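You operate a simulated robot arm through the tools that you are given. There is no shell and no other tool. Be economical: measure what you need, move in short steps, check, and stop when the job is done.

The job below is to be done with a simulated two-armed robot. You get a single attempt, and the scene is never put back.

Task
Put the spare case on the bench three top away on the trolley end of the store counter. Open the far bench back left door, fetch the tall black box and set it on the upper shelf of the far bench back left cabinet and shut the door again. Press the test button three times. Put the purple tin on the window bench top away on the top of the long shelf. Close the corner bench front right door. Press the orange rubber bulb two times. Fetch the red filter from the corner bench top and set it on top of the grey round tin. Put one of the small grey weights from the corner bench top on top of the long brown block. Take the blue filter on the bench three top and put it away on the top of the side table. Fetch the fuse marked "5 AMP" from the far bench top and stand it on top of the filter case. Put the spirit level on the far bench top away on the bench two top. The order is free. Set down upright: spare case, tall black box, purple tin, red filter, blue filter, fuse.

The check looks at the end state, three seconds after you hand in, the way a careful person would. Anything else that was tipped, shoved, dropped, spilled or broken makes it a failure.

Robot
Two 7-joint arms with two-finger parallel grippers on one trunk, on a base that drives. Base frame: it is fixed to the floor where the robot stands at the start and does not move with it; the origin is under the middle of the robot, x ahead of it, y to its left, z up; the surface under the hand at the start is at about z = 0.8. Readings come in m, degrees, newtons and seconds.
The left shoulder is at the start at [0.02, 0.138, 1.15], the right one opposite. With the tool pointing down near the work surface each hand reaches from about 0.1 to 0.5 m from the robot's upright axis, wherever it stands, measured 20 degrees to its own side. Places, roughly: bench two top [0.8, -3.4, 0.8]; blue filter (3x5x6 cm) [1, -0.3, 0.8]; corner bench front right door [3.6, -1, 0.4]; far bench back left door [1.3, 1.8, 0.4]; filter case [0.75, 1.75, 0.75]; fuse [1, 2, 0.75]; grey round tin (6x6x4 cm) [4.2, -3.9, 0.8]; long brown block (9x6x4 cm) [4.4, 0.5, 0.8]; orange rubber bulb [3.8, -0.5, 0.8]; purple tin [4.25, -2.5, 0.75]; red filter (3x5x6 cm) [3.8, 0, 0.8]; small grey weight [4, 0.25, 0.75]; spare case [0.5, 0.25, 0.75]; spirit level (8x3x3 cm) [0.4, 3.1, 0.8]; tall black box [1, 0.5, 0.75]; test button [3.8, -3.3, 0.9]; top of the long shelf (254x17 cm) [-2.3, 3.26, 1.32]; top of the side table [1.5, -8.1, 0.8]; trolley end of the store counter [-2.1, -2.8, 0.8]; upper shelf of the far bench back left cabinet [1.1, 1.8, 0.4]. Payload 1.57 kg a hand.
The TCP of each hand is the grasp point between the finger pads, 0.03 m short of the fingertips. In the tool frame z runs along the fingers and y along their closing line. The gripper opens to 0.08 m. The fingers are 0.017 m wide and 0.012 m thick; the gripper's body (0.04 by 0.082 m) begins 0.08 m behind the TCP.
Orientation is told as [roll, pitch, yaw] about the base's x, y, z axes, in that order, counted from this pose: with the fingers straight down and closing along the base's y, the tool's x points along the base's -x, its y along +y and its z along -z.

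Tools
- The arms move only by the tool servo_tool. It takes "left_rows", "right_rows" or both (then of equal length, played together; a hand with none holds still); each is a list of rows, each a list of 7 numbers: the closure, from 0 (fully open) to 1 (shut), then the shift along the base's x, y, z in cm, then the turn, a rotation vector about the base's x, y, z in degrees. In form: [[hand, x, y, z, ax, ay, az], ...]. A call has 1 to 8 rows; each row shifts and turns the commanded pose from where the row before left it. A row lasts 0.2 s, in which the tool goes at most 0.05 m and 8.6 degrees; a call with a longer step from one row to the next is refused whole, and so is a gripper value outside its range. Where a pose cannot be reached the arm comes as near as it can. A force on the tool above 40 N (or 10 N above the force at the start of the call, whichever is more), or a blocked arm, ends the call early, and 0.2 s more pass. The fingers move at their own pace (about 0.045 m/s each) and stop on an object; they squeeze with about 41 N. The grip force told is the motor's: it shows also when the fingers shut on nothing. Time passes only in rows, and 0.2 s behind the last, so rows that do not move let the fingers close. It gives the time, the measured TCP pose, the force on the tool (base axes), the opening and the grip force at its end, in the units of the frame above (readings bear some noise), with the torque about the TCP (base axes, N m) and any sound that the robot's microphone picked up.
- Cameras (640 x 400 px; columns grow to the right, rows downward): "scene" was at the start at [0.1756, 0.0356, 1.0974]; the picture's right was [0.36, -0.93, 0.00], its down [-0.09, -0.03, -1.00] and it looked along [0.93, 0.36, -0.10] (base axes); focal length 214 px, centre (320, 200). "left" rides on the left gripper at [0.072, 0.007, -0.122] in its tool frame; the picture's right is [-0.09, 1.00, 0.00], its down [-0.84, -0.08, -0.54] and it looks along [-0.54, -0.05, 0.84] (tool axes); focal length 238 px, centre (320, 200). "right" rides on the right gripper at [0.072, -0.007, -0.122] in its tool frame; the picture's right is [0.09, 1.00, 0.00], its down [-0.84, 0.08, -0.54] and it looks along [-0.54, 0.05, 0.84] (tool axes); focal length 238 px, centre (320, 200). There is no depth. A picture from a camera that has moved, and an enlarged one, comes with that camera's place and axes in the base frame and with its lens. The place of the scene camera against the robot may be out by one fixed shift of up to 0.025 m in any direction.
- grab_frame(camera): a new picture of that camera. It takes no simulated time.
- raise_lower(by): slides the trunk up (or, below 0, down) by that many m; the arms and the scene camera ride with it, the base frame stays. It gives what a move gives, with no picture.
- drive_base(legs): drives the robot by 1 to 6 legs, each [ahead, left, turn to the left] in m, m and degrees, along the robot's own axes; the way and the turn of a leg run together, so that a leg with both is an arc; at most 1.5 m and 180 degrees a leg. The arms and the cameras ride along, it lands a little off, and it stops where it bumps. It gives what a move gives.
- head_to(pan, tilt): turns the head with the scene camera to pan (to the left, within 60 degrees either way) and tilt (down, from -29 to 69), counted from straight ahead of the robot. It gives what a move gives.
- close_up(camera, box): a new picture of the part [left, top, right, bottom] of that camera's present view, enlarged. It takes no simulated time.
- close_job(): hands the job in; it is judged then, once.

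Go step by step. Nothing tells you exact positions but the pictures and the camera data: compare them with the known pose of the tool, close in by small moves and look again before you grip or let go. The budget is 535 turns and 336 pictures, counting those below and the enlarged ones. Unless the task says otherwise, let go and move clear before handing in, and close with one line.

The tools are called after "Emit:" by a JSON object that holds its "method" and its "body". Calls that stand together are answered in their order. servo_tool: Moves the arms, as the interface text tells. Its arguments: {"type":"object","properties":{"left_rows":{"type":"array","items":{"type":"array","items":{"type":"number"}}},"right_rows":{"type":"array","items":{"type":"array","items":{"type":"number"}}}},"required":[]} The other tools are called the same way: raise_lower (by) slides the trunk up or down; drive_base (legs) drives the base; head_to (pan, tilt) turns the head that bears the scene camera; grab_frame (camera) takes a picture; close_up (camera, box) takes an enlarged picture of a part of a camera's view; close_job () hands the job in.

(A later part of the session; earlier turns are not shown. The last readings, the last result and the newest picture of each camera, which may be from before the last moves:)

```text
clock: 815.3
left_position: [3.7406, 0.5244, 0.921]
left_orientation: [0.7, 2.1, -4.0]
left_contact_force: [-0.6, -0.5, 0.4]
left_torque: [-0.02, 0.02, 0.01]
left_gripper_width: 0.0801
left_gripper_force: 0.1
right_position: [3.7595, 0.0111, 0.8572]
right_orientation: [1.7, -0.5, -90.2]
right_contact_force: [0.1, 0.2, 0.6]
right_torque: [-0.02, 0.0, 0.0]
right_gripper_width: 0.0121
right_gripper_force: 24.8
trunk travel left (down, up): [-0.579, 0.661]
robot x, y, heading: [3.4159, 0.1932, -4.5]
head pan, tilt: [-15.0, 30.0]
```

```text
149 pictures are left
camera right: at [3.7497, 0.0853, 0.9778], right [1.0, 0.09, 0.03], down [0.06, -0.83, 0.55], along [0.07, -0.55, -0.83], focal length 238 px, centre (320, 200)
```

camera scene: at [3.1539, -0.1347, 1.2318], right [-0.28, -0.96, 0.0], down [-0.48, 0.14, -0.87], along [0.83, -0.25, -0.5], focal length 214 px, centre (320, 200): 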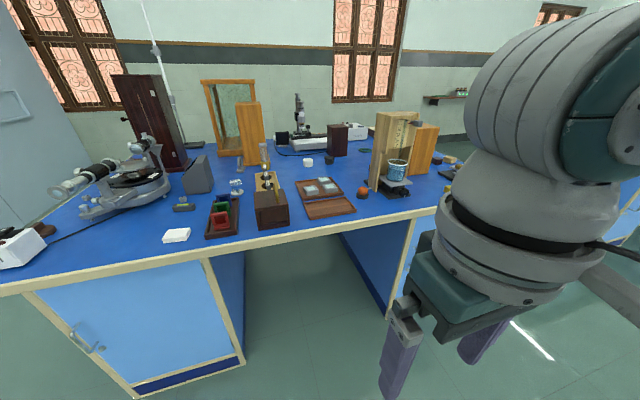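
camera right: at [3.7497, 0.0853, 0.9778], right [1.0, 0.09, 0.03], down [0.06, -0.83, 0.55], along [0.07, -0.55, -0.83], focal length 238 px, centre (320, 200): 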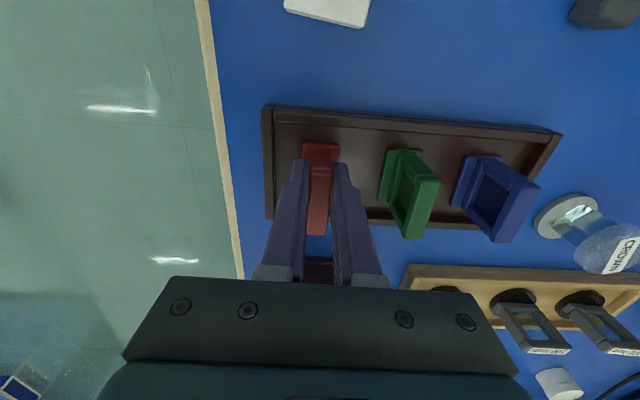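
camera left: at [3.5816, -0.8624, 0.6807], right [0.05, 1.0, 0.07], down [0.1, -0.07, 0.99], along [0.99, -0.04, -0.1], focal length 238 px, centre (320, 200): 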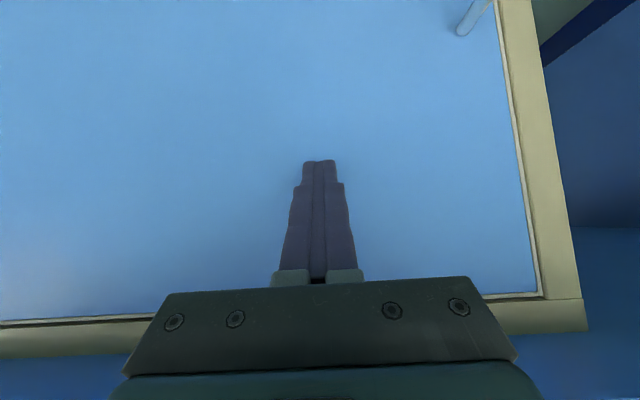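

I have the red filter. I'll lift and carry it to the south end of the window bench for the grey round tin.

Emit:
{"method": "raise_lower", "body": {"by": 0.17}}

Emit:
{"method": "drive_base", "body": {"legs": [[-0.5, 0, 4], [0, 0, -90], [1.4, 0, 0], [1.4, 0, 0], [1.4, 0, 0], [0.8, 0, 0]]}}

Emit:
{"method": "drive_base", "body": {"legs": [[0, 0, 90], [1.1, 0, 0], [0, 0, 90]]}}

Emit:
{"method": "head_to", "body": {"pan": -5, "tilt": 30}}

Emit:
{"method": "grab_frame", "body": {"camera": "scene"}}

```text
clock: 817.2
left_position: [3.7405, 0.5248, 1.0902]
left_orientation: [0.7, 2.1, -4.0]
left_contact_force: [0.0, -0.6, -0.4]
left_torque: [0.01, 0.02, -0.02]
left_gripper_width: 0.0802
left_gripper_force: 0.1
right_position: [3.7599, 0.0109, 1.0271]
right_orientation: [1.7, -0.4, -90.4]
right_contact_force: [-0.2, 1.0, -0.6]
right_torque: [0.0, 0.03, -0.03]
right_gripper_width: 0.0122
right_gripper_force: 29.5
trunk travel left (down, up): [-0.749, 0.491]
robot x, y, heading: [3.4145, 0.1934, -4.6]
head pan, tilt: [-15.0, 30.0]
```

```text
clock: 847.7
left_position: [2.981, -5.1023, 1.0909]
left_orientation: [0.7, 2.1, -94.2]
left_contact_force: [-0.5, 0.1, 0.1]
left_torque: [-0.02, 0.02, -0.02]
left_gripper_width: 0.0802
left_gripper_force: 0.1
right_position: [2.468, -5.1215, 1.0272]
right_orientation: [1.6, -0.4, 179.6]
right_contact_force: [0.0, -0.1, -0.9]
right_torque: [0.02, -0.01, 0.04]
right_gripper_width: 0.0122
right_gripper_force: 29.6
trunk travel left (down, up): [-0.749, 0.491]
robot x, y, heading: [2.6496, -4.7817, -94.4]
head pan, tilt: [-15.0, 30.0]
```

```text
clock: 860.9
left_position: [3.4161, -4.5245, 1.09]
left_orientation: [0.7, 2.1, 84.2]
left_contact_force: [0.4, -0.2, -0.1]
left_torque: [0.03, -0.04, 0.04]
left_gripper_width: 0.08
left_gripper_force: 0.0
right_position: [3.93, -4.5216, 1.0263]
right_orientation: [1.7, -0.4, -2.1]
right_contact_force: [-0.1, 0.7, -1.5]
right_torque: [0.0, 0.01, 0.02]
right_gripper_width: 0.0121
right_gripper_force: 29.2
trunk travel left (down, up): [-0.749, 0.491]
robot x, y, heading: [3.7398, -4.859, 84.2]
head pan, tilt: [-15.0, 30.0]
```

```text
clock: 861.6
left_position: [3.4169, -4.5249, 1.0912]
left_orientation: [0.7, 2.2, 84.2]
left_contact_force: [-0.4, 0.0, 0.6]
left_torque: [-0.01, 0.0, 0.03]
left_gripper_width: 0.08
left_gripper_force: 0.1
right_position: [3.9302, -4.5215, 1.0269]
right_orientation: [1.6, -0.4, -2.2]
right_contact_force: [-0.1, 0.6, -0.5]
right_torque: [0.04, 0.03, 0.0]
right_gripper_width: 0.0122
right_gripper_force: 29.2
trunk travel left (down, up): [-0.749, 0.491]
robot x, y, heading: [3.7426, -4.8631, 84.2]
head pan, tilt: [-5.0, 30.0]
```

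```text
148 pictures are left
camera scene: at [3.757, -4.6693, 1.2818], right [0.98, -0.19, 0.0], down [-0.1, -0.49, -0.87], along [0.17, 0.85, -0.5], focal length 214 px, centre (320, 200)
```

scene: 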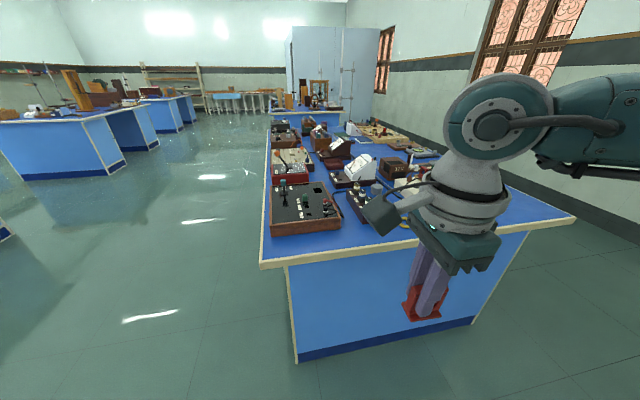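

Emit:
{"method": "close_up", "body": {"camera": "scene", "box": [300, 120, 460, 240]}}

Emit:
{"method": "grab_frame", "body": {"camera": "left"}}

```text
3.33 times, centred on (380, 180) of scene
camera zoom: at [3.757, -4.6693, 1.2818], right [0.98, -0.19, 0.0], down [-0.1, -0.49, -0.87], along [0.17, 0.85, -0.5], focal length 715 px, centre (120, 267)
```

zoom: 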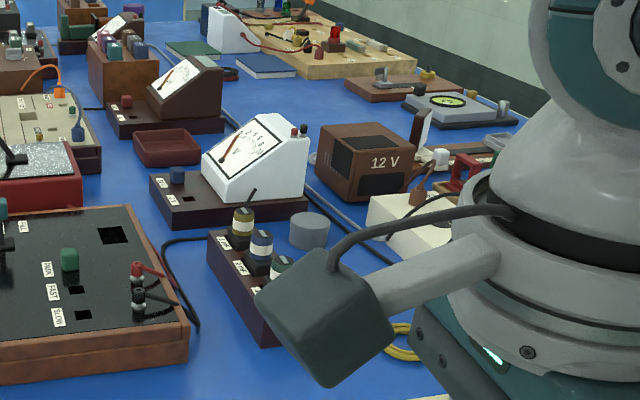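

```text
146 pictures are left
camera left: at [3.4054, -4.5929, 1.2157], right [-0.98, 0.19, 0.01], down [0.17, 0.84, 0.51], along [0.09, 0.5, -0.86], focal length 238 px, centre (320, 200)
```

left: 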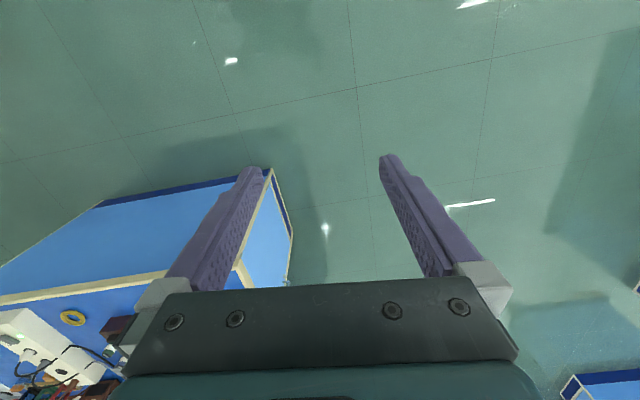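

The grey tin is at about (4.18, -3.86), some 0.32 m in from the south edge. I'll move closer and look down with the right wrist camera.

Emit:
{"method": "drive_base", "body": {"legs": [[0, -0.2, 5], [0.45, 0, 0]]}}

Emit:
{"method": "grab_frame", "body": {"camera": "right"}}

Emit:
{"method": "grab_frame", "body": {"camera": "scene"}}

```text
clock: 865.6
left_position: [3.582, -4.12, 1.0905]
left_orientation: [0.7, 2.1, 90.4]
left_contact_force: [0.5, 0.0, -0.6]
left_torque: [-0.03, 0.02, 0.0]
left_gripper_width: 0.08
left_gripper_force: 0.2
right_position: [4.0917, -4.0607, 1.0269]
right_orientation: [1.7, -0.4, 4.1]
right_contact_force: [-0.1, 0.1, -0.2]
right_torque: [-0.02, -0.02, -0.03]
right_gripper_width: 0.0124
right_gripper_force: 29.4
trunk travel left (down, up): [-0.749, 0.491]
robot x, y, heading: [3.9412, -4.4194, 90.0]
head pan, tilt: [-5.0, 30.0]
```

```text
145 pictures are left
camera right: at [4.0199, -4.0747, 1.1477], right [-0.16, 0.99, 0.03], down [0.83, 0.12, 0.55], along [0.54, 0.11, -0.83], focal length 238 px, centre (320, 200)
```

right: 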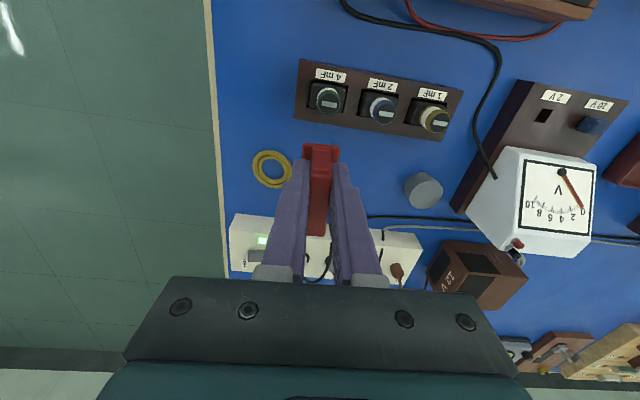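

```text
144 pictures are left
camera scene: at [3.9366, -4.2254, 1.2818], right [1.0, -0.09, 0.0], down [-0.04, -0.5, -0.87], along [0.07, 0.86, -0.5], focal length 214 px, centre (320, 200)
```

scene: 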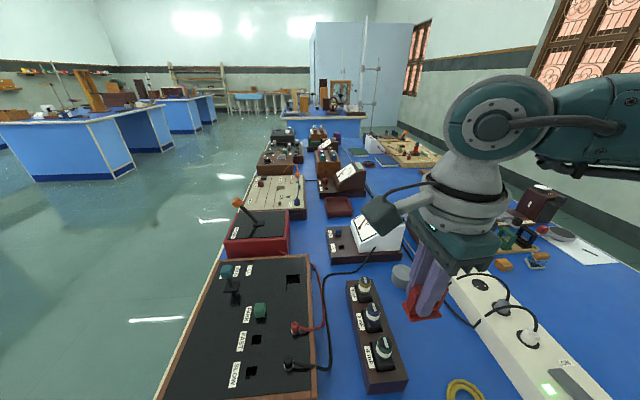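

The tin's centre is (4.183, -3.878). I'll inch the base closer to the bench end, to reach it with the right hand.

Emit:
{"method": "drive_base", "body": {"legs": [[0, -0.035, 0], [0.06, 0, 0]]}}

Emit:
{"method": "drive_base", "body": {"legs": [[0.04, 0, 0]]}}

```text
clock: 867.0
left_position: [3.6176, -4.0619, 1.09]
left_orientation: [0.6, 2.1, 90.6]
left_contact_force: [0.8, 0.8, 0.3]
left_torque: [-0.02, 0.0, 0.0]
left_gripper_width: 0.0799
left_gripper_force: 0.0
right_position: [4.1268, -4.002, 1.0275]
right_orientation: [1.5, -0.4, 4.2]
right_contact_force: [-0.3, -0.7, 0.3]
right_torque: [0.04, 0.03, 0.0]
right_gripper_width: 0.0124
right_gripper_force: 29.5
trunk travel left (down, up): [-0.749, 0.491]
robot x, y, heading: [3.9722, -4.3621, 90.3]
head pan, tilt: [-5.0, 30.0]
```

```text
clock: 867.9
left_position: [3.6175, -4.022, 1.0915]
left_orientation: [0.6, 2.2, 90.5]
left_contact_force: [-0.2, 0.2, -0.5]
left_torque: [0.0, 0.0, -0.03]
left_gripper_width: 0.0803
left_gripper_force: 0.0
right_position: [4.129, -3.9635, 1.0277]
right_orientation: [1.6, -0.4, 4.2]
right_contact_force: [-0.4, -0.4, -0.3]
right_torque: [-0.02, 0.01, 0.01]
right_gripper_width: 0.0122
right_gripper_force: 29.4
trunk travel left (down, up): [-0.749, 0.491]
robot x, y, heading: [3.9776, -4.3191, 90.0]
head pan, tilt: [-5.0, 30.0]
```

Emit:
{"method": "servo_tool", "body": {"left_rows": [[0, -2, -3, 0, 0, 0, 0], [0, -2, -3, 0, 0, 0, 0], [0, -2, -3, 0, 0, 0, 0], [0, -1, -3, 0, 0, 0, 0], [0, 0, 0, 0, 0, 0, 0]], "right_rows": [[1, 0, 0, 2.5, 0, 0, 0], [1, 0, 0, 2.5, 0, 0, 0], [1, 0, 0, 2.5, 0, 0, 0], [1, 1.5, 2, 1.5, 0, 0, 0], [1, 1.5, 2, 0, 0, 0, 0]]}}

Emit:
{"method": "servo_tool", "body": {"right_rows": [[1, 1.2, 2.2, 0, 0, 0, 0], [1, 1.2, 2.2, 0, 0, 0, 0], [1, 0, 0, 0, 0, 0, 0]]}}

Emit:
{"method": "raise_lower", "body": {"by": -0.12}}

Emit:
{"method": "grab_frame", "body": {"camera": "right"}}

```text
clock: 869.1
left_position: [3.5482, -4.1451, 1.0898]
left_orientation: [0.7, 2.3, 90.4]
left_contact_force: [-0.3, -0.1, 0.0]
left_torque: [0.01, 0.0, -0.01]
left_gripper_width: 0.08
left_gripper_force: 0.1
right_position: [4.1562, -3.9229, 1.1194]
right_orientation: [1.5, -0.5, 4.2]
right_contact_force: [0.3, 0.2, -1.1]
right_torque: [-0.01, 0.0, -0.03]
right_gripper_width: 0.0122
right_gripper_force: 28.8
trunk travel left (down, up): [-0.749, 0.491]
robot x, y, heading: [3.9749, -4.3239, 90.2]
head pan, tilt: [-5.0, 30.0]
```

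```text
clock: 869.9
left_position: [3.5486, -4.1435, 1.0903]
left_orientation: [0.7, 2.3, 90.4]
left_contact_force: [0.0, 0.6, 0.1]
left_torque: [0.0, -0.01, 0.02]
left_gripper_width: 0.0801
left_gripper_force: 0.1
right_position: [4.1799, -3.8782, 1.1185]
right_orientation: [1.6, -0.3, 4.2]
right_contact_force: [-1.3, 0.7, -0.7]
right_torque: [0.03, 0.01, 0.01]
right_gripper_width: 0.0122
right_gripper_force: 29.6
trunk travel left (down, up): [-0.749, 0.491]
robot x, y, heading: [3.9719, -4.3236, 90.3]
head pan, tilt: [-5.0, 30.0]
```

```text
clock: 871.4
left_position: [3.5496, -4.144, 0.9706]
left_orientation: [0.5, 2.1, 90.5]
left_contact_force: [0.6, 0.4, 0.5]
left_torque: [0.01, -0.01, -0.02]
left_gripper_width: 0.08
left_gripper_force: 0.0
right_position: [4.1815, -3.8779, 0.9995]
right_orientation: [1.6, -0.4, 4.1]
right_contact_force: [0.9, -0.2, -0.2]
right_torque: [0.02, 0.0, 0.03]
right_gripper_width: 0.0124
right_gripper_force: 30.0
trunk travel left (down, up): [-0.629, 0.611]
robot x, y, heading: [3.9726, -4.3159, 90.0]
head pan, tilt: [-5.0, 30.0]
```

```text
143 pictures are left
camera right: at [4.1088, -3.8923, 1.1196], right [-0.16, 0.99, 0.03], down [0.83, 0.12, 0.55], along [0.54, 0.11, -0.83], focal length 238 px, centre (320, 200)
```

right: 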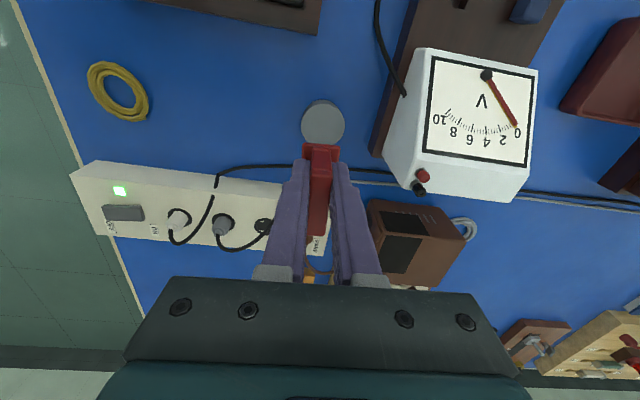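

Emit:
{"method": "servo_tool", "body": {"right_rows": [[1, -0.1, 0.8, 0, 0, 0, 0], [1, 0, 0, 0, 0, 0, 0]]}}

Emit:
{"method": "raise_lower", "body": {"by": -0.09}}

Emit:
{"method": "grab_frame", "body": {"camera": "right"}}

Emit:
{"method": "head_to", "body": {"pan": -25, "tilt": 45}}

Emit:
{"method": "grab_frame", "body": {"camera": "scene"}}

```text
clock: 872.0
left_position: [3.5491, -4.1434, 0.9713]
left_orientation: [0.7, 2.1, 90.6]
left_contact_force: [0.3, 0.9, 0.4]
left_torque: [-0.02, 0.01, -0.01]
left_gripper_width: 0.0799
left_gripper_force: 0.0
right_position: [4.1787, -3.8707, 1.0008]
right_orientation: [1.6, -0.4, 4.2]
right_contact_force: [0.0, -0.4, -0.1]
right_torque: [0.01, 0.0, 0.02]
right_gripper_width: 0.012
right_gripper_force: 28.9
trunk travel left (down, up): [-0.629, 0.611]
robot x, y, heading: [3.972, -4.3169, 90.2]
head pan, tilt: [-5.0, 30.0]
```

```text
clock: 873.2
left_position: [3.5491, -4.1442, 0.8803]
left_orientation: [0.7, 2.0, 90.5]
left_contact_force: [0.5, 0.3, 1.1]
left_torque: [0.0, 0.01, 0.0]
left_gripper_width: 0.0802
left_gripper_force: 0.0
right_position: [4.1802, -3.8704, 0.9108]
right_orientation: [1.6, -0.4, 4.1]
right_contact_force: [0.3, -0.9, -0.9]
right_torque: [-0.01, -0.01, 0.0]
right_gripper_width: 0.0124
right_gripper_force: 29.2
trunk travel left (down, up): [-0.539, 0.701]
robot x, y, heading: [3.9732, -4.3178, 90.1]
head pan, tilt: [-5.0, 30.0]
```

```text
142 pictures are left
camera right: at [4.1076, -3.8843, 1.0305], right [-0.16, 0.99, 0.03], down [0.83, 0.12, 0.55], along [0.54, 0.11, -0.83], focal length 238 px, centre (320, 200)
```

right: 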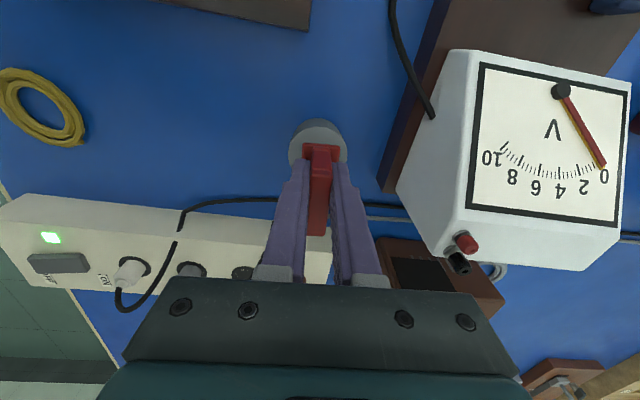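

```text
clock: 874.0
left_position: [3.5492, -4.1439, 0.8804]
left_orientation: [0.7, 2.2, 90.6]
left_contact_force: [0.7, 0.9, -0.7]
left_torque: [0.02, 0.02, 0.0]
left_gripper_width: 0.0803
left_gripper_force: 0.0
right_position: [4.1795, -3.8702, 0.9089]
right_orientation: [1.6, -0.4, 4.2]
right_contact_force: [-0.3, 0.1, -0.5]
right_torque: [-0.02, 0.0, 0.03]
right_gripper_width: 0.0122
right_gripper_force: 28.9
trunk travel left (down, up): [-0.539, 0.701]
robot x, y, heading: [3.9751, -4.3184, 90.1]
head pan, tilt: [-25.0, 45.0]
```

```text
141 pictures are left
camera scene: at [3.998, -4.1437, 1.0492], right [0.91, -0.42, 0.0], down [-0.3, -0.64, -0.71], along [0.3, 0.64, -0.71], focal length 214 px, centre (320, 200)
```

scene: 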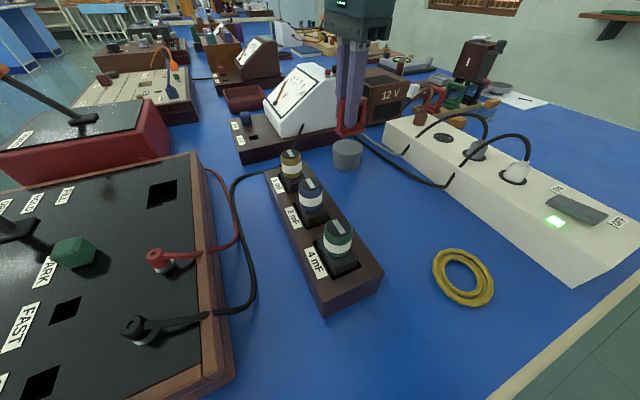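

Emit:
{"method": "raise_lower", "body": {"by": -0.012}}

Emit:
{"method": "raise_lower", "body": {"by": -0.003}}

Emit:
{"method": "raise_lower", "body": {"by": -0.003}}

```text
clock: 874.6
left_position: [3.5484, -4.1435, 0.8682]
left_orientation: [0.6, 2.0, 90.3]
left_contact_force: [-0.7, -0.5, -0.7]
left_torque: [0.0, -0.01, 0.01]
left_gripper_width: 0.0797
left_gripper_force: 0.1
right_position: [4.1803, -3.8703, 0.8986]
right_orientation: [1.7, -0.4, 4.2]
right_contact_force: [-0.6, 0.9, 0.2]
right_torque: [0.0, -0.01, -0.03]
right_gripper_width: 0.0123
right_gripper_force: 29.6
trunk travel left (down, up): [-0.527, 0.713]
robot x, y, heading: [3.9758, -4.3222, 90.4]
head pan, tilt: [-25.0, 45.0]
```

```text
clock: 875.2
left_position: [3.5508, -4.1438, 0.8655]
left_orientation: [0.6, 2.1, 90.4]
left_contact_force: [-0.7, 0.0, 0.3]
left_torque: [0.01, -0.01, -0.01]
left_gripper_width: 0.0799
left_gripper_force: 0.1
right_position: [4.1798, -3.8701, 0.8933]
right_orientation: [1.6, -0.4, 4.2]
right_contact_force: [1.2, -0.2, -0.6]
right_torque: [-0.01, 0.04, 0.01]
right_gripper_width: 0.0123
right_gripper_force: 29.6
trunk travel left (down, up): [-0.524, 0.716]
robot x, y, heading: [3.9725, -4.3234, 90.0]
head pan, tilt: [-25.0, 45.0]
```

```text
clock: 875.7
left_position: [3.549, -4.1428, 0.8619]
left_orientation: [0.7, 2.3, 90.4]
left_contact_force: [-0.7, -0.3, 1.4]
left_torque: [0.03, -0.01, -0.02]
left_gripper_width: 0.08
left_gripper_force: 0.1
right_position: [4.1785, -3.8696, 0.8921]
right_orientation: [1.6, -0.5, 4.2]
right_contact_force: [-0.8, 1.2, -0.6]
right_torque: [0.02, -0.02, -0.01]
right_gripper_width: 0.0123
right_gripper_force: 29.2
trunk travel left (down, up): [-0.521, 0.719]
robot x, y, heading: [3.9721, -4.3206, 90.0]
head pan, tilt: [-25.0, 45.0]
```

Emit:
{"method": "raise_lower", "body": {"by": -0.003}}

Emit:
{"method": "raise_lower", "body": {"by": -0.002}}

Emit:
{"method": "close_up", "body": {"camera": "scene", "box": [280, 60, 420, 180]}}

```text
clock: 876.2
left_position: [3.5492, -4.1439, 0.8594]
left_orientation: [0.8, 2.2, 90.5]
left_contact_force: [0.3, -0.2, -0.9]
left_torque: [0.02, 0.0, -0.01]
left_gripper_width: 0.0799
left_gripper_force: 0.0
right_position: [4.1805, -3.8697, 0.8886]
right_orientation: [1.6, -0.4, 4.2]
right_contact_force: [-0.2, 0.0, -0.2]
right_torque: [-0.01, 0.03, 0.01]
right_gripper_width: 0.0123
right_gripper_force: 28.9
trunk travel left (down, up): [-0.518, 0.722]
robot x, y, heading: [3.9721, -4.3166, 90.1]
head pan, tilt: [-25.0, 45.0]
```

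```text
clock: 876.7
left_position: [3.5493, -4.1438, 0.858]
left_orientation: [0.8, 2.1, 90.5]
left_contact_force: [-0.1, 0.3, 0.9]
left_torque: [0.03, 0.02, -0.03]
left_gripper_width: 0.0799
left_gripper_force: 0.1
right_position: [4.1794, -3.8702, 0.8861]
right_orientation: [1.5, -0.3, 4.1]
right_contact_force: [-0.8, 0.0, -0.6]
right_torque: [0.01, 0.0, 0.01]
right_gripper_width: 0.0122
right_gripper_force: 29.2
trunk travel left (down, up): [-0.516, 0.724]
robot x, y, heading: [3.9748, -4.3194, 90.0]
head pan, tilt: [-25.0, 45.0]
```

```text
3.33 times, centred on (350, 120) of scene
camera zoom: at [3.9981, -4.1438, 1.0262], right [0.91, -0.42, 0.0], down [-0.3, -0.64, -0.71], along [0.3, 0.64, -0.71], focal length 715 px, centre (220, 467)
```

zoom: 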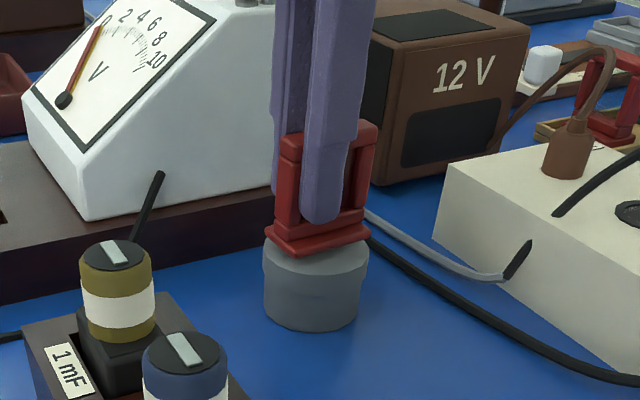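

Emit:
{"method": "raise_lower", "body": {"by": -0.002}}

Emit:
{"method": "raise_lower", "body": {"by": -0.002}}

```text
clock: 877.2
left_position: [3.5482, -4.1459, 0.855]
left_orientation: [0.8, 2.2, 90.5]
left_contact_force: [0.3, -0.6, 0.8]
left_torque: [-0.02, 0.03, 0.01]
left_gripper_width: 0.0801
left_gripper_force: 0.1
right_position: [4.1785, -3.8705, 0.8853]
right_orientation: [1.5, -0.4, 4.2]
right_contact_force: [-0.7, 0.9, -0.8]
right_torque: [-0.01, 0.01, 0.0]
right_gripper_width: 0.0123
right_gripper_force: 29.5
trunk travel left (down, up): [-0.514, 0.726]
robot x, y, heading: [3.9753, -4.3191, 90.0]
head pan, tilt: [-25.0, 45.0]
```

```text
clock: 877.8
left_position: [3.5491, -4.1438, 0.8552]
left_orientation: [0.7, 2.2, 90.6]
left_contact_force: [-0.3, 0.2, -0.1]
left_torque: [0.01, 0.0, -0.01]
left_gripper_width: 0.08
left_gripper_force: 0.0
right_position: [4.1808, -3.8705, 0.8825]
right_orientation: [1.6, -0.4, 4.1]
right_contact_force: [-0.4, 1.0, -1.1]
right_torque: [0.04, -0.04, -0.04]
right_gripper_width: 0.0118
right_gripper_force: 29.5
trunk travel left (down, up): [-0.512, 0.728]
robot x, y, heading: [3.9731, -4.3164, 90.1]
head pan, tilt: [-25.0, 45.0]
```

Emit:
{"method": "raise_lower", "body": {"by": -0.003}}

Emit:
{"method": "raise_lower", "body": {"by": -0.003}}

Emit:
{"method": "raise_lower", "body": {"by": -0.003}}

```text
clock: 878.3
left_position: [3.5507, -4.1435, 0.8506]
left_orientation: [0.7, 2.1, 90.5]
left_contact_force: [-0.1, -0.4, 0.3]
left_torque: [0.01, 0.03, -0.03]
left_gripper_width: 0.08
left_gripper_force: 0.0
right_position: [4.1805, -3.8687, 0.8817]
right_orientation: [1.7, -0.2, 4.2]
right_contact_force: [-1.6, -6.1, 21.7]
right_torque: [-0.51, -0.19, -0.07]
right_gripper_width: 0.0121
right_gripper_force: 29.2
trunk travel left (down, up): [-0.509, 0.731]
robot x, y, heading: [3.9724, -4.3185, 89.8]
head pan, tilt: [-25.0, 45.0]
```

```text
clock: 878.8
left_position: [3.5508, -4.1414, 0.8478]
left_orientation: [0.7, 2.1, 90.5]
left_contact_force: [-1.4, -0.1, 0.5]
left_torque: [-0.01, -0.03, -0.01]
left_gripper_width: 0.0799
left_gripper_force: 0.1
right_position: [4.1805, -3.8668, 0.8788]
right_orientation: [1.9, -0.5, 4.2]
right_contact_force: [-2.5, -3.5, 28.3]
right_torque: [-0.55, -0.07, -0.04]
right_gripper_width: 0.0123
right_gripper_force: 29.9
trunk travel left (down, up): [-0.506, 0.734]
robot x, y, heading: [3.978, -4.3178, 90.2]
head pan, tilt: [-25.0, 45.0]
```

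```text
clock: 879.3
left_position: [3.5496, -4.1427, 0.8449]
left_orientation: [0.8, 2.0, 90.5]
left_contact_force: [0.1, -0.7, -0.6]
left_torque: [0.0, -0.01, -0.03]
left_gripper_width: 0.0798
left_gripper_force: 0.1
right_position: [4.18, -3.8678, 0.8762]
right_orientation: [1.8, -0.5, 4.2]
right_contact_force: [0.0, -2.2, 25.7]
right_torque: [-0.37, -0.04, -0.04]
right_gripper_width: 0.0123
right_gripper_force: 29.8
trunk travel left (down, up): [-0.503, 0.737]
robot x, y, heading: [3.9723, -4.3189, 90.0]
head pan, tilt: [-25.0, 45.0]
```

Emit:
{"method": "raise_lower", "body": {"by": 0.003}}

Emit:
{"method": "close_up", "body": {"camera": "scene", "box": [280, 60, 420, 180]}}

```text
clock: 879.9
left_position: [3.5486, -4.1428, 0.8466]
left_orientation: [0.7, 2.2, 90.4]
left_contact_force: [0.5, -0.5, 0.3]
left_torque: [0.01, 0.0, -0.03]
left_gripper_width: 0.0803
left_gripper_force: 0.0
right_position: [4.18, -3.87, 0.8756]
right_orientation: [1.6, -0.5, 4.0]
right_contact_force: [0.1, 1.6, 5.4]
right_torque: [0.0, -0.02, 0.01]
right_gripper_width: 0.0122
right_gripper_force: 29.1
trunk travel left (down, up): [-0.506, 0.734]
robot x, y, heading: [3.978, -4.3226, 89.9]
head pan, tilt: [-25.0, 45.0]
```

```text
3.33 times, centred on (350, 120) of scene
camera zoom: at [3.9983, -4.1429, 1.0161], right [0.91, -0.42, 0.0], down [-0.3, -0.64, -0.71], along [0.3, 0.64, -0.71], focal length 715 px, centre (220, 467)
```

zoom: 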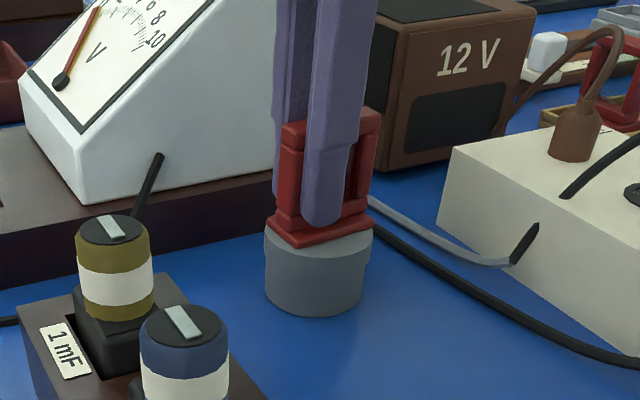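

It sits flat on the tin. I'll release and rise.

Emit:
{"method": "servo_tool", "body": {"right_rows": [[0.75, 0, 0, 0, 0, 0, 0], [0.6, 0, 0, 0, 0, 0, 0], [0.6, 0, 0, 0, 0, 0, 0]]}}

Emit:
{"method": "raise_lower", "body": {"by": 0.15}}

Emit:
{"method": "grab_frame", "body": {"camera": "scene"}}

Emit:
{"method": "grab_frame", "body": {"camera": "right"}}

```text
clock: 880.6
left_position: [3.5489, -4.144, 0.8471]
left_orientation: [0.6, 2.2, 90.4]
left_contact_force: [0.2, 0.2, 0.8]
left_torque: [-0.01, 0.02, 0.01]
left_gripper_width: 0.0801
left_gripper_force: 0.0
right_position: [4.1805, -3.8704, 0.8766]
right_orientation: [1.6, -0.3, 4.3]
right_contact_force: [0.7, -0.1, -0.6]
right_torque: [-0.01, 0.04, 0.0]
right_gripper_width: 0.032
right_gripper_force: 0.0
trunk travel left (down, up): [-0.506, 0.734]
robot x, y, heading: [3.973, -4.3192, 90.0]
head pan, tilt: [-25.0, 45.0]
```

```text
clock: 882.4
left_position: [3.5479, -4.144, 0.9971]
left_orientation: [0.7, 2.2, 90.5]
left_contact_force: [0.5, 0.3, -0.8]
left_torque: [-0.01, 0.0, 0.03]
left_gripper_width: 0.0802
left_gripper_force: 0.1
right_position: [4.1792, -3.8711, 1.0259]
right_orientation: [1.6, -0.4, 4.2]
right_contact_force: [0.1, 0.2, -0.8]
right_torque: [0.02, 0.01, -0.01]
right_gripper_width: 0.0321
right_gripper_force: 0.0
trunk travel left (down, up): [-0.656, 0.584]
robot x, y, heading: [3.9748, -4.3179, 89.9]
head pan, tilt: [-25.0, 45.0]
```

```text
138 pictures are left
camera scene: at [3.9981, -4.1438, 1.1661], right [0.91, -0.42, 0.0], down [-0.3, -0.64, -0.71], along [0.3, 0.64, -0.71], focal length 214 px, centre (320, 200)
```

scene: 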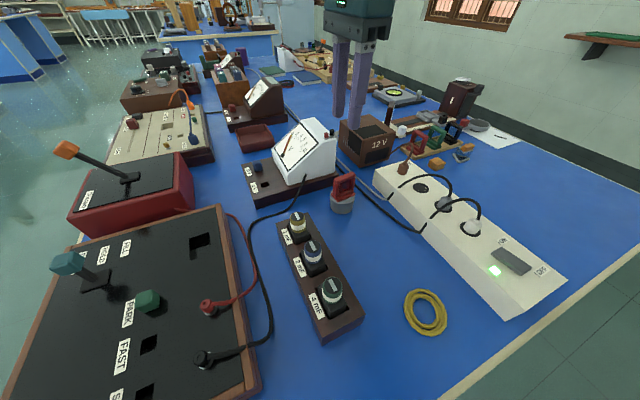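

```text
137 pictures are left
camera right: at [4.1076, -3.8844, 1.1474], right [-0.16, 0.99, 0.03], down [0.83, 0.12, 0.55], along [0.54, 0.11, -0.83], focal length 238 px, centre (320, 200)
```

right: 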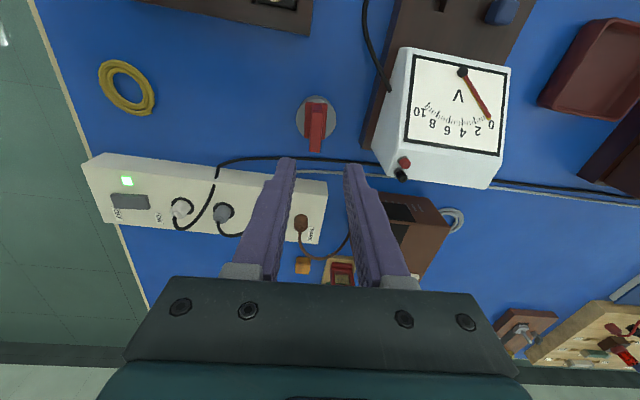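

Red filter placed. The last task is the purple tin, at the window bench's north end; I'll back out and drive round.

Emit:
{"method": "servo_tool", "body": {"right_rows": [[0.6, 0, -4, 0, 0, 0, 0], [0.6, 0, -4, 0, 0, 0, 0], [0.6, 0, -4, 0, 0, 0, 0], [0.6, 0, -4, 0, 0, 0, 0]]}}

Emit:
{"method": "drive_base", "body": {"legs": [[-0.45, 0, 0], [0, 1.2, 0], [1.4, 0, 0], [1.45, 0, 0], [0, 0, -90], [1.15, 0, 0]]}}

Emit:
{"method": "head_to", "body": {"pan": -50, "tilt": 30}}

Emit:
{"method": "grab_frame", "body": {"camera": "scene"}}

```text
clock: 883.4
left_position: [3.549, -4.1442, 0.9988]
left_orientation: [0.6, 2.2, 90.5]
left_contact_force: [-0.5, -0.5, 0.5]
left_torque: [-0.02, 0.0, 0.02]
left_gripper_width: 0.0801
left_gripper_force: 0.1
right_position: [4.1808, -4.0272, 1.0259]
right_orientation: [1.5, -0.4, 4.1]
right_contact_force: [-0.3, 0.0, -0.1]
right_torque: [-0.05, -0.02, 0.01]
right_gripper_width: 0.0317
right_gripper_force: 0.1
trunk travel left (down, up): [-0.656, 0.584]
robot x, y, heading: [3.9729, -4.3158, 90.2]
head pan, tilt: [-25.0, 45.0]
```

```text
clock: 914.2
left_position: [4.1492, -1.5367, 0.9981]
left_orientation: [0.6, 2.2, -1.8]
left_contact_force: [0.7, 0.2, 0.4]
left_torque: [-0.01, 0.02, 0.02]
left_gripper_width: 0.0799
left_gripper_force: 0.0
right_position: [4.2408, -2.1714, 1.0264]
right_orientation: [1.5, -0.4, -88.1]
right_contact_force: [0.3, 0.1, 0.2]
right_torque: [0.01, -0.01, 0.01]
right_gripper_width: 0.0318
right_gripper_force: 0.1
trunk travel left (down, up): [-0.656, 0.584]
robot x, y, heading: [3.9555, -1.954, -2.1]
head pan, tilt: [-25.0, 45.0]
```

```text
clock: 915.1
left_position: [4.149, -1.5373, 0.9984]
left_orientation: [0.6, 2.2, -1.8]
left_contact_force: [0.1, 0.1, 0.5]
left_torque: [-0.04, 0.0, 0.04]
left_gripper_width: 0.0801
left_gripper_force: 0.0
right_position: [4.2405, -2.1729, 1.0267]
right_orientation: [1.6, -0.4, -88.1]
right_contact_force: [-0.1, -0.3, 0.2]
right_torque: [0.0, 0.0, 0.01]
right_gripper_width: 0.032
right_gripper_force: 0.1
trunk travel left (down, up): [-0.656, 0.584]
robot x, y, heading: [3.9566, -1.9501, -2.4]
head pan, tilt: [-50.0, 30.0]
```

```text
136 pictures are left
camera scene: at [4.102, -2.027, 1.1888], right [-0.79, -0.61, 0.0], down [-0.31, 0.4, -0.87], along [0.53, -0.68, -0.5], focal length 214 px, centre (320, 200)
```

scene: 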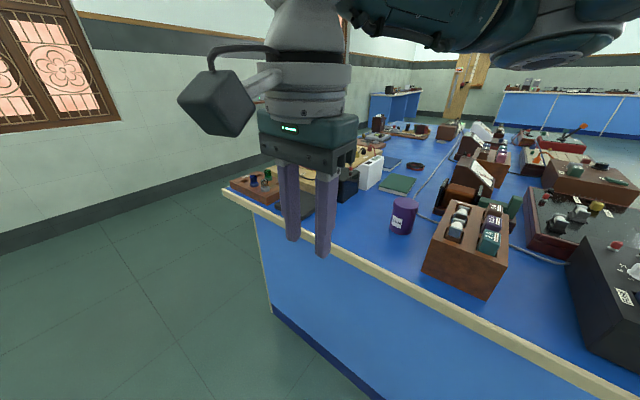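

Emit:
{"method": "drive_base", "body": {"legs": [[-0.1, 0, -88], [0.1, 0, 0]]}}

Emit:
{"method": "grab_frame", "body": {"camera": "left"}}

Emit:
{"method": "head_to", "body": {"pan": 25, "tilt": 35}}

Emit:
{"method": "grab_frame", "body": {"camera": "scene"}}

```text
clock: 920.1
left_position: [4.3123, -2.1714, 0.9984]
left_orientation: [0.7, 2.2, -90.9]
left_contact_force: [-0.3, 0.5, 0.3]
left_torque: [0.0, 0.0, -0.02]
left_gripper_width: 0.08
left_gripper_force: 0.0
right_position: [3.6784, -2.2738, 1.0268]
right_orientation: [1.6, -0.4, -177.2]
right_contact_force: [-0.1, -0.8, -0.2]
right_torque: [0.0, 0.01, 0.04]
right_gripper_width: 0.032
right_gripper_force: 0.0
trunk travel left (down, up): [-0.656, 0.584]
robot x, y, heading: [3.8923, -1.9843, -91.1]
head pan, tilt: [-50.0, 30.0]
```

```text
135 pictures are left
camera left: at [4.3197, -2.1058, 1.1223], right [0.99, -0.11, 0.01], down [-0.1, -0.86, 0.51], along [-0.05, -0.51, -0.86], focal length 238 px, centre (320, 200)
```

left: 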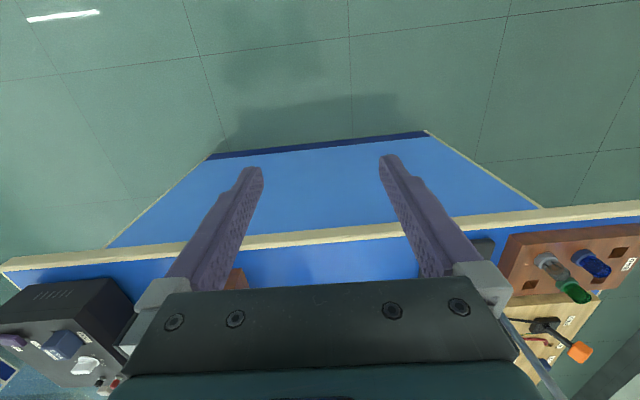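

```text
clock: 921.5
left_position: [4.3123, -2.1713, 0.9973]
left_orientation: [0.8, 2.2, -90.8]
left_contact_force: [-0.6, 0.0, 0.1]
left_torque: [-0.02, -0.02, -0.02]
left_gripper_width: 0.0798
left_gripper_force: 0.0
right_position: [3.6788, -2.273, 1.0262]
right_orientation: [1.6, -0.3, -177.0]
right_contact_force: [0.5, 0.3, 0.1]
right_torque: [0.03, -0.01, 0.02]
right_gripper_width: 0.032
right_gripper_force: 0.0
trunk travel left (down, up): [-0.656, 0.584]
robot x, y, heading: [3.8943, -1.9891, -91.2]
head pan, tilt: [25.0, 35.0]
```

```text
134 pictures are left
camera scene: at [3.9149, -2.1638, 1.181], right [-0.92, -0.4, 0.0], down [-0.23, 0.53, -0.82], along [0.33, -0.75, -0.57], focal length 214 px, centre (320, 200)
```

scene: 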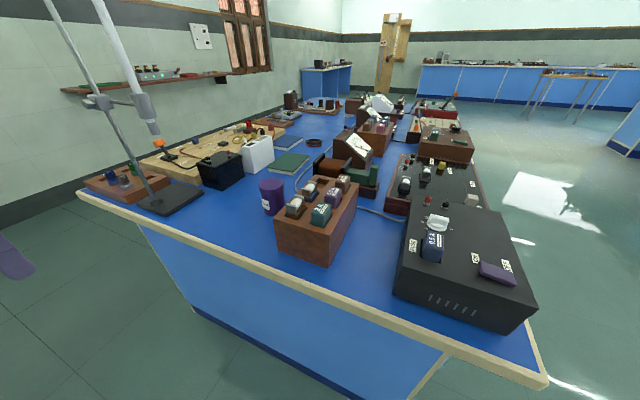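

The purple tin is at about (4.23, -2.55), with a rack box just to its west. I'll bring the left hand over it.

Emit:
{"method": "drive_base", "body": {"legs": [[0.17, 0, 0]]}}

Emit:
{"method": "servo_tool", "body": {"left_rows": [[0, -2, -2.5, 1, 0, 0, 0], [0, -2, -2.5, 1, 0, 0, 0], [0, -2, -2.5, 1, 0, 0, 0], [0, -2, -2.5, 1, 0, 0, 0]]}}

Emit:
{"method": "grab_frame", "body": {"camera": "left"}}

```text
clock: 923.0
left_position: [4.3087, -2.3434, 0.9965]
left_orientation: [0.8, 2.2, -91.0]
left_contact_force: [0.2, 1.1, -1.3]
left_torque: [-0.02, 0.03, -0.02]
left_gripper_width: 0.0799
left_gripper_force: 0.1
right_position: [3.6751, -2.4423, 1.0249]
right_orientation: [1.5, -0.4, -177.3]
right_contact_force: [-0.5, 0.3, 0.5]
right_torque: [0.0, -0.02, 0.05]
right_gripper_width: 0.032
right_gripper_force: 0.1
trunk travel left (down, up): [-0.656, 0.584]
robot x, y, heading: [3.8883, -2.1568, -91.4]
head pan, tilt: [25.0, 35.0]
```

```text
clock: 924.0
left_position: [4.2294, -2.4431, 1.0354]
left_orientation: [0.7, 2.4, -90.9]
left_contact_force: [0.1, -0.1, -0.3]
left_torque: [0.01, -0.04, 0.0]
left_gripper_width: 0.0799
left_gripper_force: 0.0
right_position: [3.6755, -2.4423, 1.0258]
right_orientation: [1.6, -0.4, -177.3]
right_contact_force: [-0.2, 0.0, -0.8]
right_torque: [-0.01, -0.01, 0.0]
right_gripper_width: 0.0321
right_gripper_force: 0.1
trunk travel left (down, up): [-0.656, 0.584]
robot x, y, heading: [3.8857, -2.1559, -91.3]
head pan, tilt: [25.0, 35.0]
```

```text
133 pictures are left
camera left: at [4.2356, -2.3774, 1.1601], right [0.99, -0.11, 0.01], down [-0.1, -0.86, 0.51], along [-0.05, -0.51, -0.86], focal length 238 px, centre (320, 200)
```

left: 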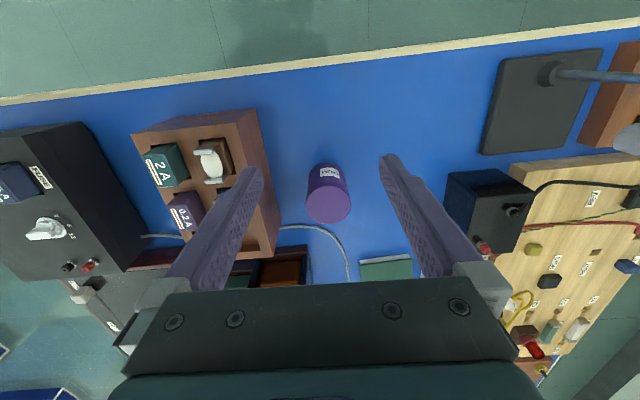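

The tin is centred at (4.230, -2.556), about 6 cm wide and 7.5 cm tall. I'll tuck the right hand back off the bench and move over the tin.

Emit:
{"method": "servo_tool", "body": {"left_rows": [[0, 0, -2.9, 0, 0, 0, 0], [0, 0, -2.8, 0, 0, 0, 0], [0, 0, -2.8, 0, 0, 0, 0], [0, 0, -2.8, 0, 0, 0, 0], [0, 0, 0, 0, 0, 0, 0]], "right_rows": [[0.6, 0, 3.5, 0, 0, 0, 0], [0.6, 0, 3.5, 0, 0, 0, 0], [0.6, 0, 3.5, 0, 0, 0, 0], [0.6, 0, 3.5, 0, 0, 0, 0], [0.6, 0, 3, 0, 0, 0, 0]]}}

Emit:
{"method": "raise_lower", "body": {"by": -0.11}}

Emit:
{"method": "grab_frame", "body": {"camera": "left"}}

```text
clock: 925.2
left_position: [4.2284, -2.56, 1.0359]
left_orientation: [0.6, 2.2, -91.0]
left_contact_force: [-0.5, -0.3, -1.7]
left_torque: [0.04, 0.01, 0.0]
left_gripper_width: 0.0799
left_gripper_force: 0.2
right_position: [3.6644, -2.3561, 0.9999]
right_orientation: [1.5, -0.4, -177.2]
right_contact_force: [-0.6, -0.8, -0.5]
right_torque: [0.01, 0.01, -0.03]
right_gripper_width: 0.0321
right_gripper_force: 0.1
right hand out of reach, approached as far as the arm can: row 3, 4, 5
trunk travel left (down, up): [-0.656, 0.584]
robot x, y, heading: [3.8848, -2.1566, -91.2]
head pan, tilt: [25.0, 35.0]
```

```text
clock: 926.6
left_position: [4.2283, -2.56, 0.9257]
left_orientation: [0.6, 2.3, -91.1]
left_contact_force: [-0.1, -0.7, 0.4]
left_torque: [0.03, -0.02, -0.02]
left_gripper_width: 0.0799
left_gripper_force: 0.1
right_position: [3.6646, -2.3546, 0.89]
right_orientation: [1.5, -0.3, -177.3]
right_contact_force: [-0.8, -0.1, 0.4]
right_torque: [0.0, 0.0, -0.01]
right_gripper_width: 0.0321
right_gripper_force: 0.0
trunk travel left (down, up): [-0.546, 0.694]
robot x, y, heading: [3.892, -2.155, -91.6]
head pan, tilt: [25.0, 35.0]
```

```text
132 pictures are left
camera left: at [4.2358, -2.4936, 1.0513], right [0.99, -0.11, 0.01], down [-0.1, -0.86, 0.51], along [-0.05, -0.51, -0.86], focal length 238 px, centre (320, 200)
```

left: 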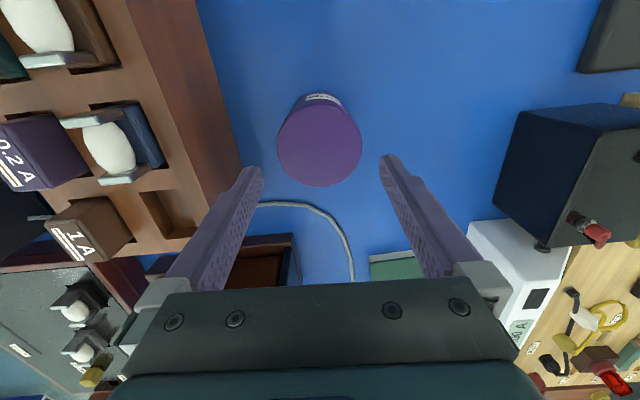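

Emit:
{"method": "servo_tool", "body": {"left_rows": [[0, 0.4, 0.9, 0, 0, 0, 0], [0, 0, 0, -2.5, 0, 0, 0], [0, 0, 0, -2.5, 0, 0, 0], [0, 0, 0, 0, 0, 0, 0]]}}

Emit:
{"method": "grab_frame", "body": {"camera": "left"}}

```text
clock: 927.6
left_position: [4.2322, -2.5491, 0.8788]
left_orientation: [0.7, 2.2, -91.0]
left_contact_force: [-0.3, -0.4, 0.2]
left_torque: [0.02, -0.01, 0.0]
left_gripper_width: 0.0798
left_gripper_force: 0.0
right_position: [3.6639, -2.355, 0.89]
right_orientation: [1.5, -0.4, -177.3]
right_contact_force: [-0.3, -0.1, -0.9]
right_torque: [-0.03, 0.01, 0.03]
right_gripper_width: 0.0322
right_gripper_force: 0.0
trunk travel left (down, up): [-0.546, 0.694]
robot x, y, heading: [3.8871, -2.1583, -91.7]
head pan, tilt: [25.0, 35.0]
```

```text
131 pictures are left
camera left: at [4.2403, -2.4827, 1.0022], right [0.99, -0.11, 0.01], down [-0.1, -0.86, 0.51], along [-0.05, -0.51, -0.86], focal length 238 px, centre (320, 200)
```

left: 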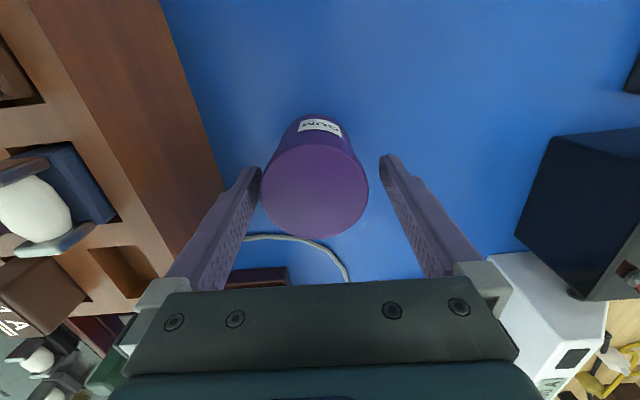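

Emit:
{"method": "servo_tool", "body": {"left_rows": [[0, -0.4, 0, 0, 0, 0, 0], [0, 0, 0, -1.2, 0, 0, 0], [0, 0, 0, -1.3, 0, 0, 0], [1, 0, 0, 0, 0, 0, 0], [1, 0, 0, 0, 0, 0, 0], [1, 0, 0, 0, 0, 0, 0]]}}

Emit:
{"method": "grab_frame", "body": {"camera": "left"}}

```text
clock: 929.0
left_position: [4.2297, -2.5503, 0.8531]
left_orientation: [0.7, 2.3, -91.0]
left_contact_force: [-0.1, -0.2, 0.6]
left_torque: [0.02, 0.09, 0.01]
left_gripper_width: 0.0599
left_gripper_force: 29.6
right_position: [3.6663, -2.3554, 0.8884]
right_orientation: [1.5, -0.4, -177.3]
right_contact_force: [0.0, -0.4, -0.1]
right_torque: [0.03, 0.02, 0.0]
right_gripper_width: 0.0323
right_gripper_force: 0.1
trunk travel left (down, up): [-0.546, 0.694]
robot x, y, heading: [3.8882, -2.1536, -91.7]
head pan, tilt: [25.0, 35.0]
```

```text
130 pictures are left
camera left: at [4.2358, -2.4853, 0.9774], right [0.99, -0.11, 0.01], down [-0.1, -0.86, 0.51], along [-0.05, -0.51, -0.86], focal length 238 px, centre (320, 200)
```

left: 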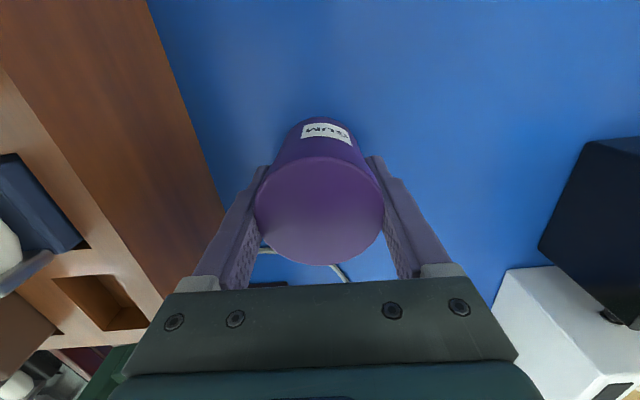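

I have the purple tin. I'll lift, retract and set off for the long shelf by the aisle between bench three and bench two.

Emit:
{"method": "raise_lower", "body": {"by": 0.25}}

Emit:
{"method": "servo_tool", "body": {"left_rows": [[1, 0, 3, 0, 0, 0, 0], [1, 0, 3, 0, 0, 0, 0], [1, 0, 3, 0, 0, 0, 0], [1, 0, 3, 0, 0, 0, 0]]}}

Emit:
{"method": "drive_base", "body": {"legs": [[-0.25, 0, 0], [0, 0, -88.3], [1.4, 0, 0], [1.4, 0, 0]]}}

Emit:
{"method": "head_to", "body": {"pan": 0, "tilt": 15}}

Emit:
{"method": "grab_frame", "body": {"camera": "scene"}}

```text
clock: 931.6
left_position: [4.2288, -2.5501, 1.1029]
left_orientation: [0.7, 2.2, -91.1]
left_contact_force: [-0.2, 0.2, -1.2]
left_torque: [-0.02, 0.04, 0.0]
left_gripper_width: 0.0596
left_gripper_force: 41.2
right_position: [3.6658, -2.3551, 1.1393]
right_orientation: [1.5, -0.4, -177.3]
right_contact_force: [-0.4, -0.7, -0.8]
right_torque: [0.03, 0.0, -0.01]
right_gripper_width: 0.0318
right_gripper_force: 0.1
trunk travel left (down, up): [-0.796, 0.444]
robot x, y, heading: [3.8898, -2.1573, -91.5]
head pan, tilt: [25.0, 35.0]
```

```text
clock: 932.6
left_position: [4.2273, -2.4318, 1.1029]
left_orientation: [0.7, 2.2, -91.0]
left_contact_force: [-0.1, 0.2, -0.8]
left_torque: [0.02, -0.01, 0.0]
left_gripper_width: 0.0597
left_gripper_force: 41.2
right_position: [3.6646, -2.3551, 1.1395]
right_orientation: [1.5, -0.4, -177.2]
right_contact_force: [0.5, 0.0, 0.1]
right_torque: [0.03, 0.0, 0.03]
right_gripper_width: 0.0319
right_gripper_force: 0.1
trunk travel left (down, up): [-0.796, 0.444]
robot x, y, heading: [3.8896, -2.1555, -91.3]
head pan, tilt: [25.0, 35.0]
```

```text
clock: 951.4
left_position: [0.8035, -2.2925, 1.1008]
left_orientation: [0.7, 2.2, 179.9]
left_contact_force: [0.4, 0.6, -2.4]
left_torque: [0.01, 0.0, -0.01]
left_gripper_width: 0.0593
left_gripper_force: 40.8
right_position: [0.8721, -1.7284, 1.1386]
right_orientation: [1.5, -0.4, 93.6]
right_contact_force: [-0.8, 1.3, -0.3]
right_torque: [0.02, 0.0, 0.02]
right_gripper_width: 0.032
right_gripper_force: 0.1
trunk travel left (down, up): [-0.796, 0.444]
robot x, y, heading: [1.0769, -1.9507, 179.6]
head pan, tilt: [25.0, 35.0]
```

```text
clock: 952.3
left_position: [0.8029, -2.2932, 1.1011]
left_orientation: [0.7, 2.1, 180.0]
left_contact_force: [0.0, 0.3, -1.5]
left_torque: [0.01, -0.01, 0.02]
left_gripper_width: 0.0592
left_gripper_force: 41.1
right_position: [0.8707, -1.7282, 1.1386]
right_orientation: [1.5, -0.4, 93.6]
right_contact_force: [-0.4, 0.0, -0.4]
right_torque: [-0.01, 0.01, -0.02]
right_gripper_width: 0.0321
right_gripper_force: 0.0
trunk travel left (down, up): [-0.796, 0.444]
robot x, y, heading: [1.0745, -1.9469, 179.4]
head pan, tilt: [0.0, 15.0]
```

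```text
129 pictures are left
camera scene: at [0.871, -1.9451, 1.3529], right [0.01, 1.0, 0.0], down [0.26, 0.0, -0.97], along [-0.97, 0.01, -0.26], focal length 214 px, centre (320, 200)
```

scene: 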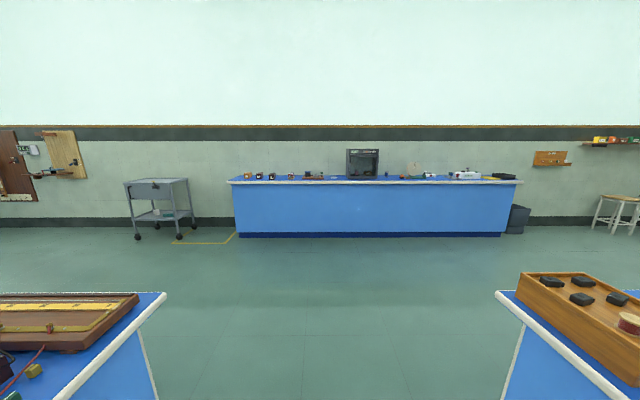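

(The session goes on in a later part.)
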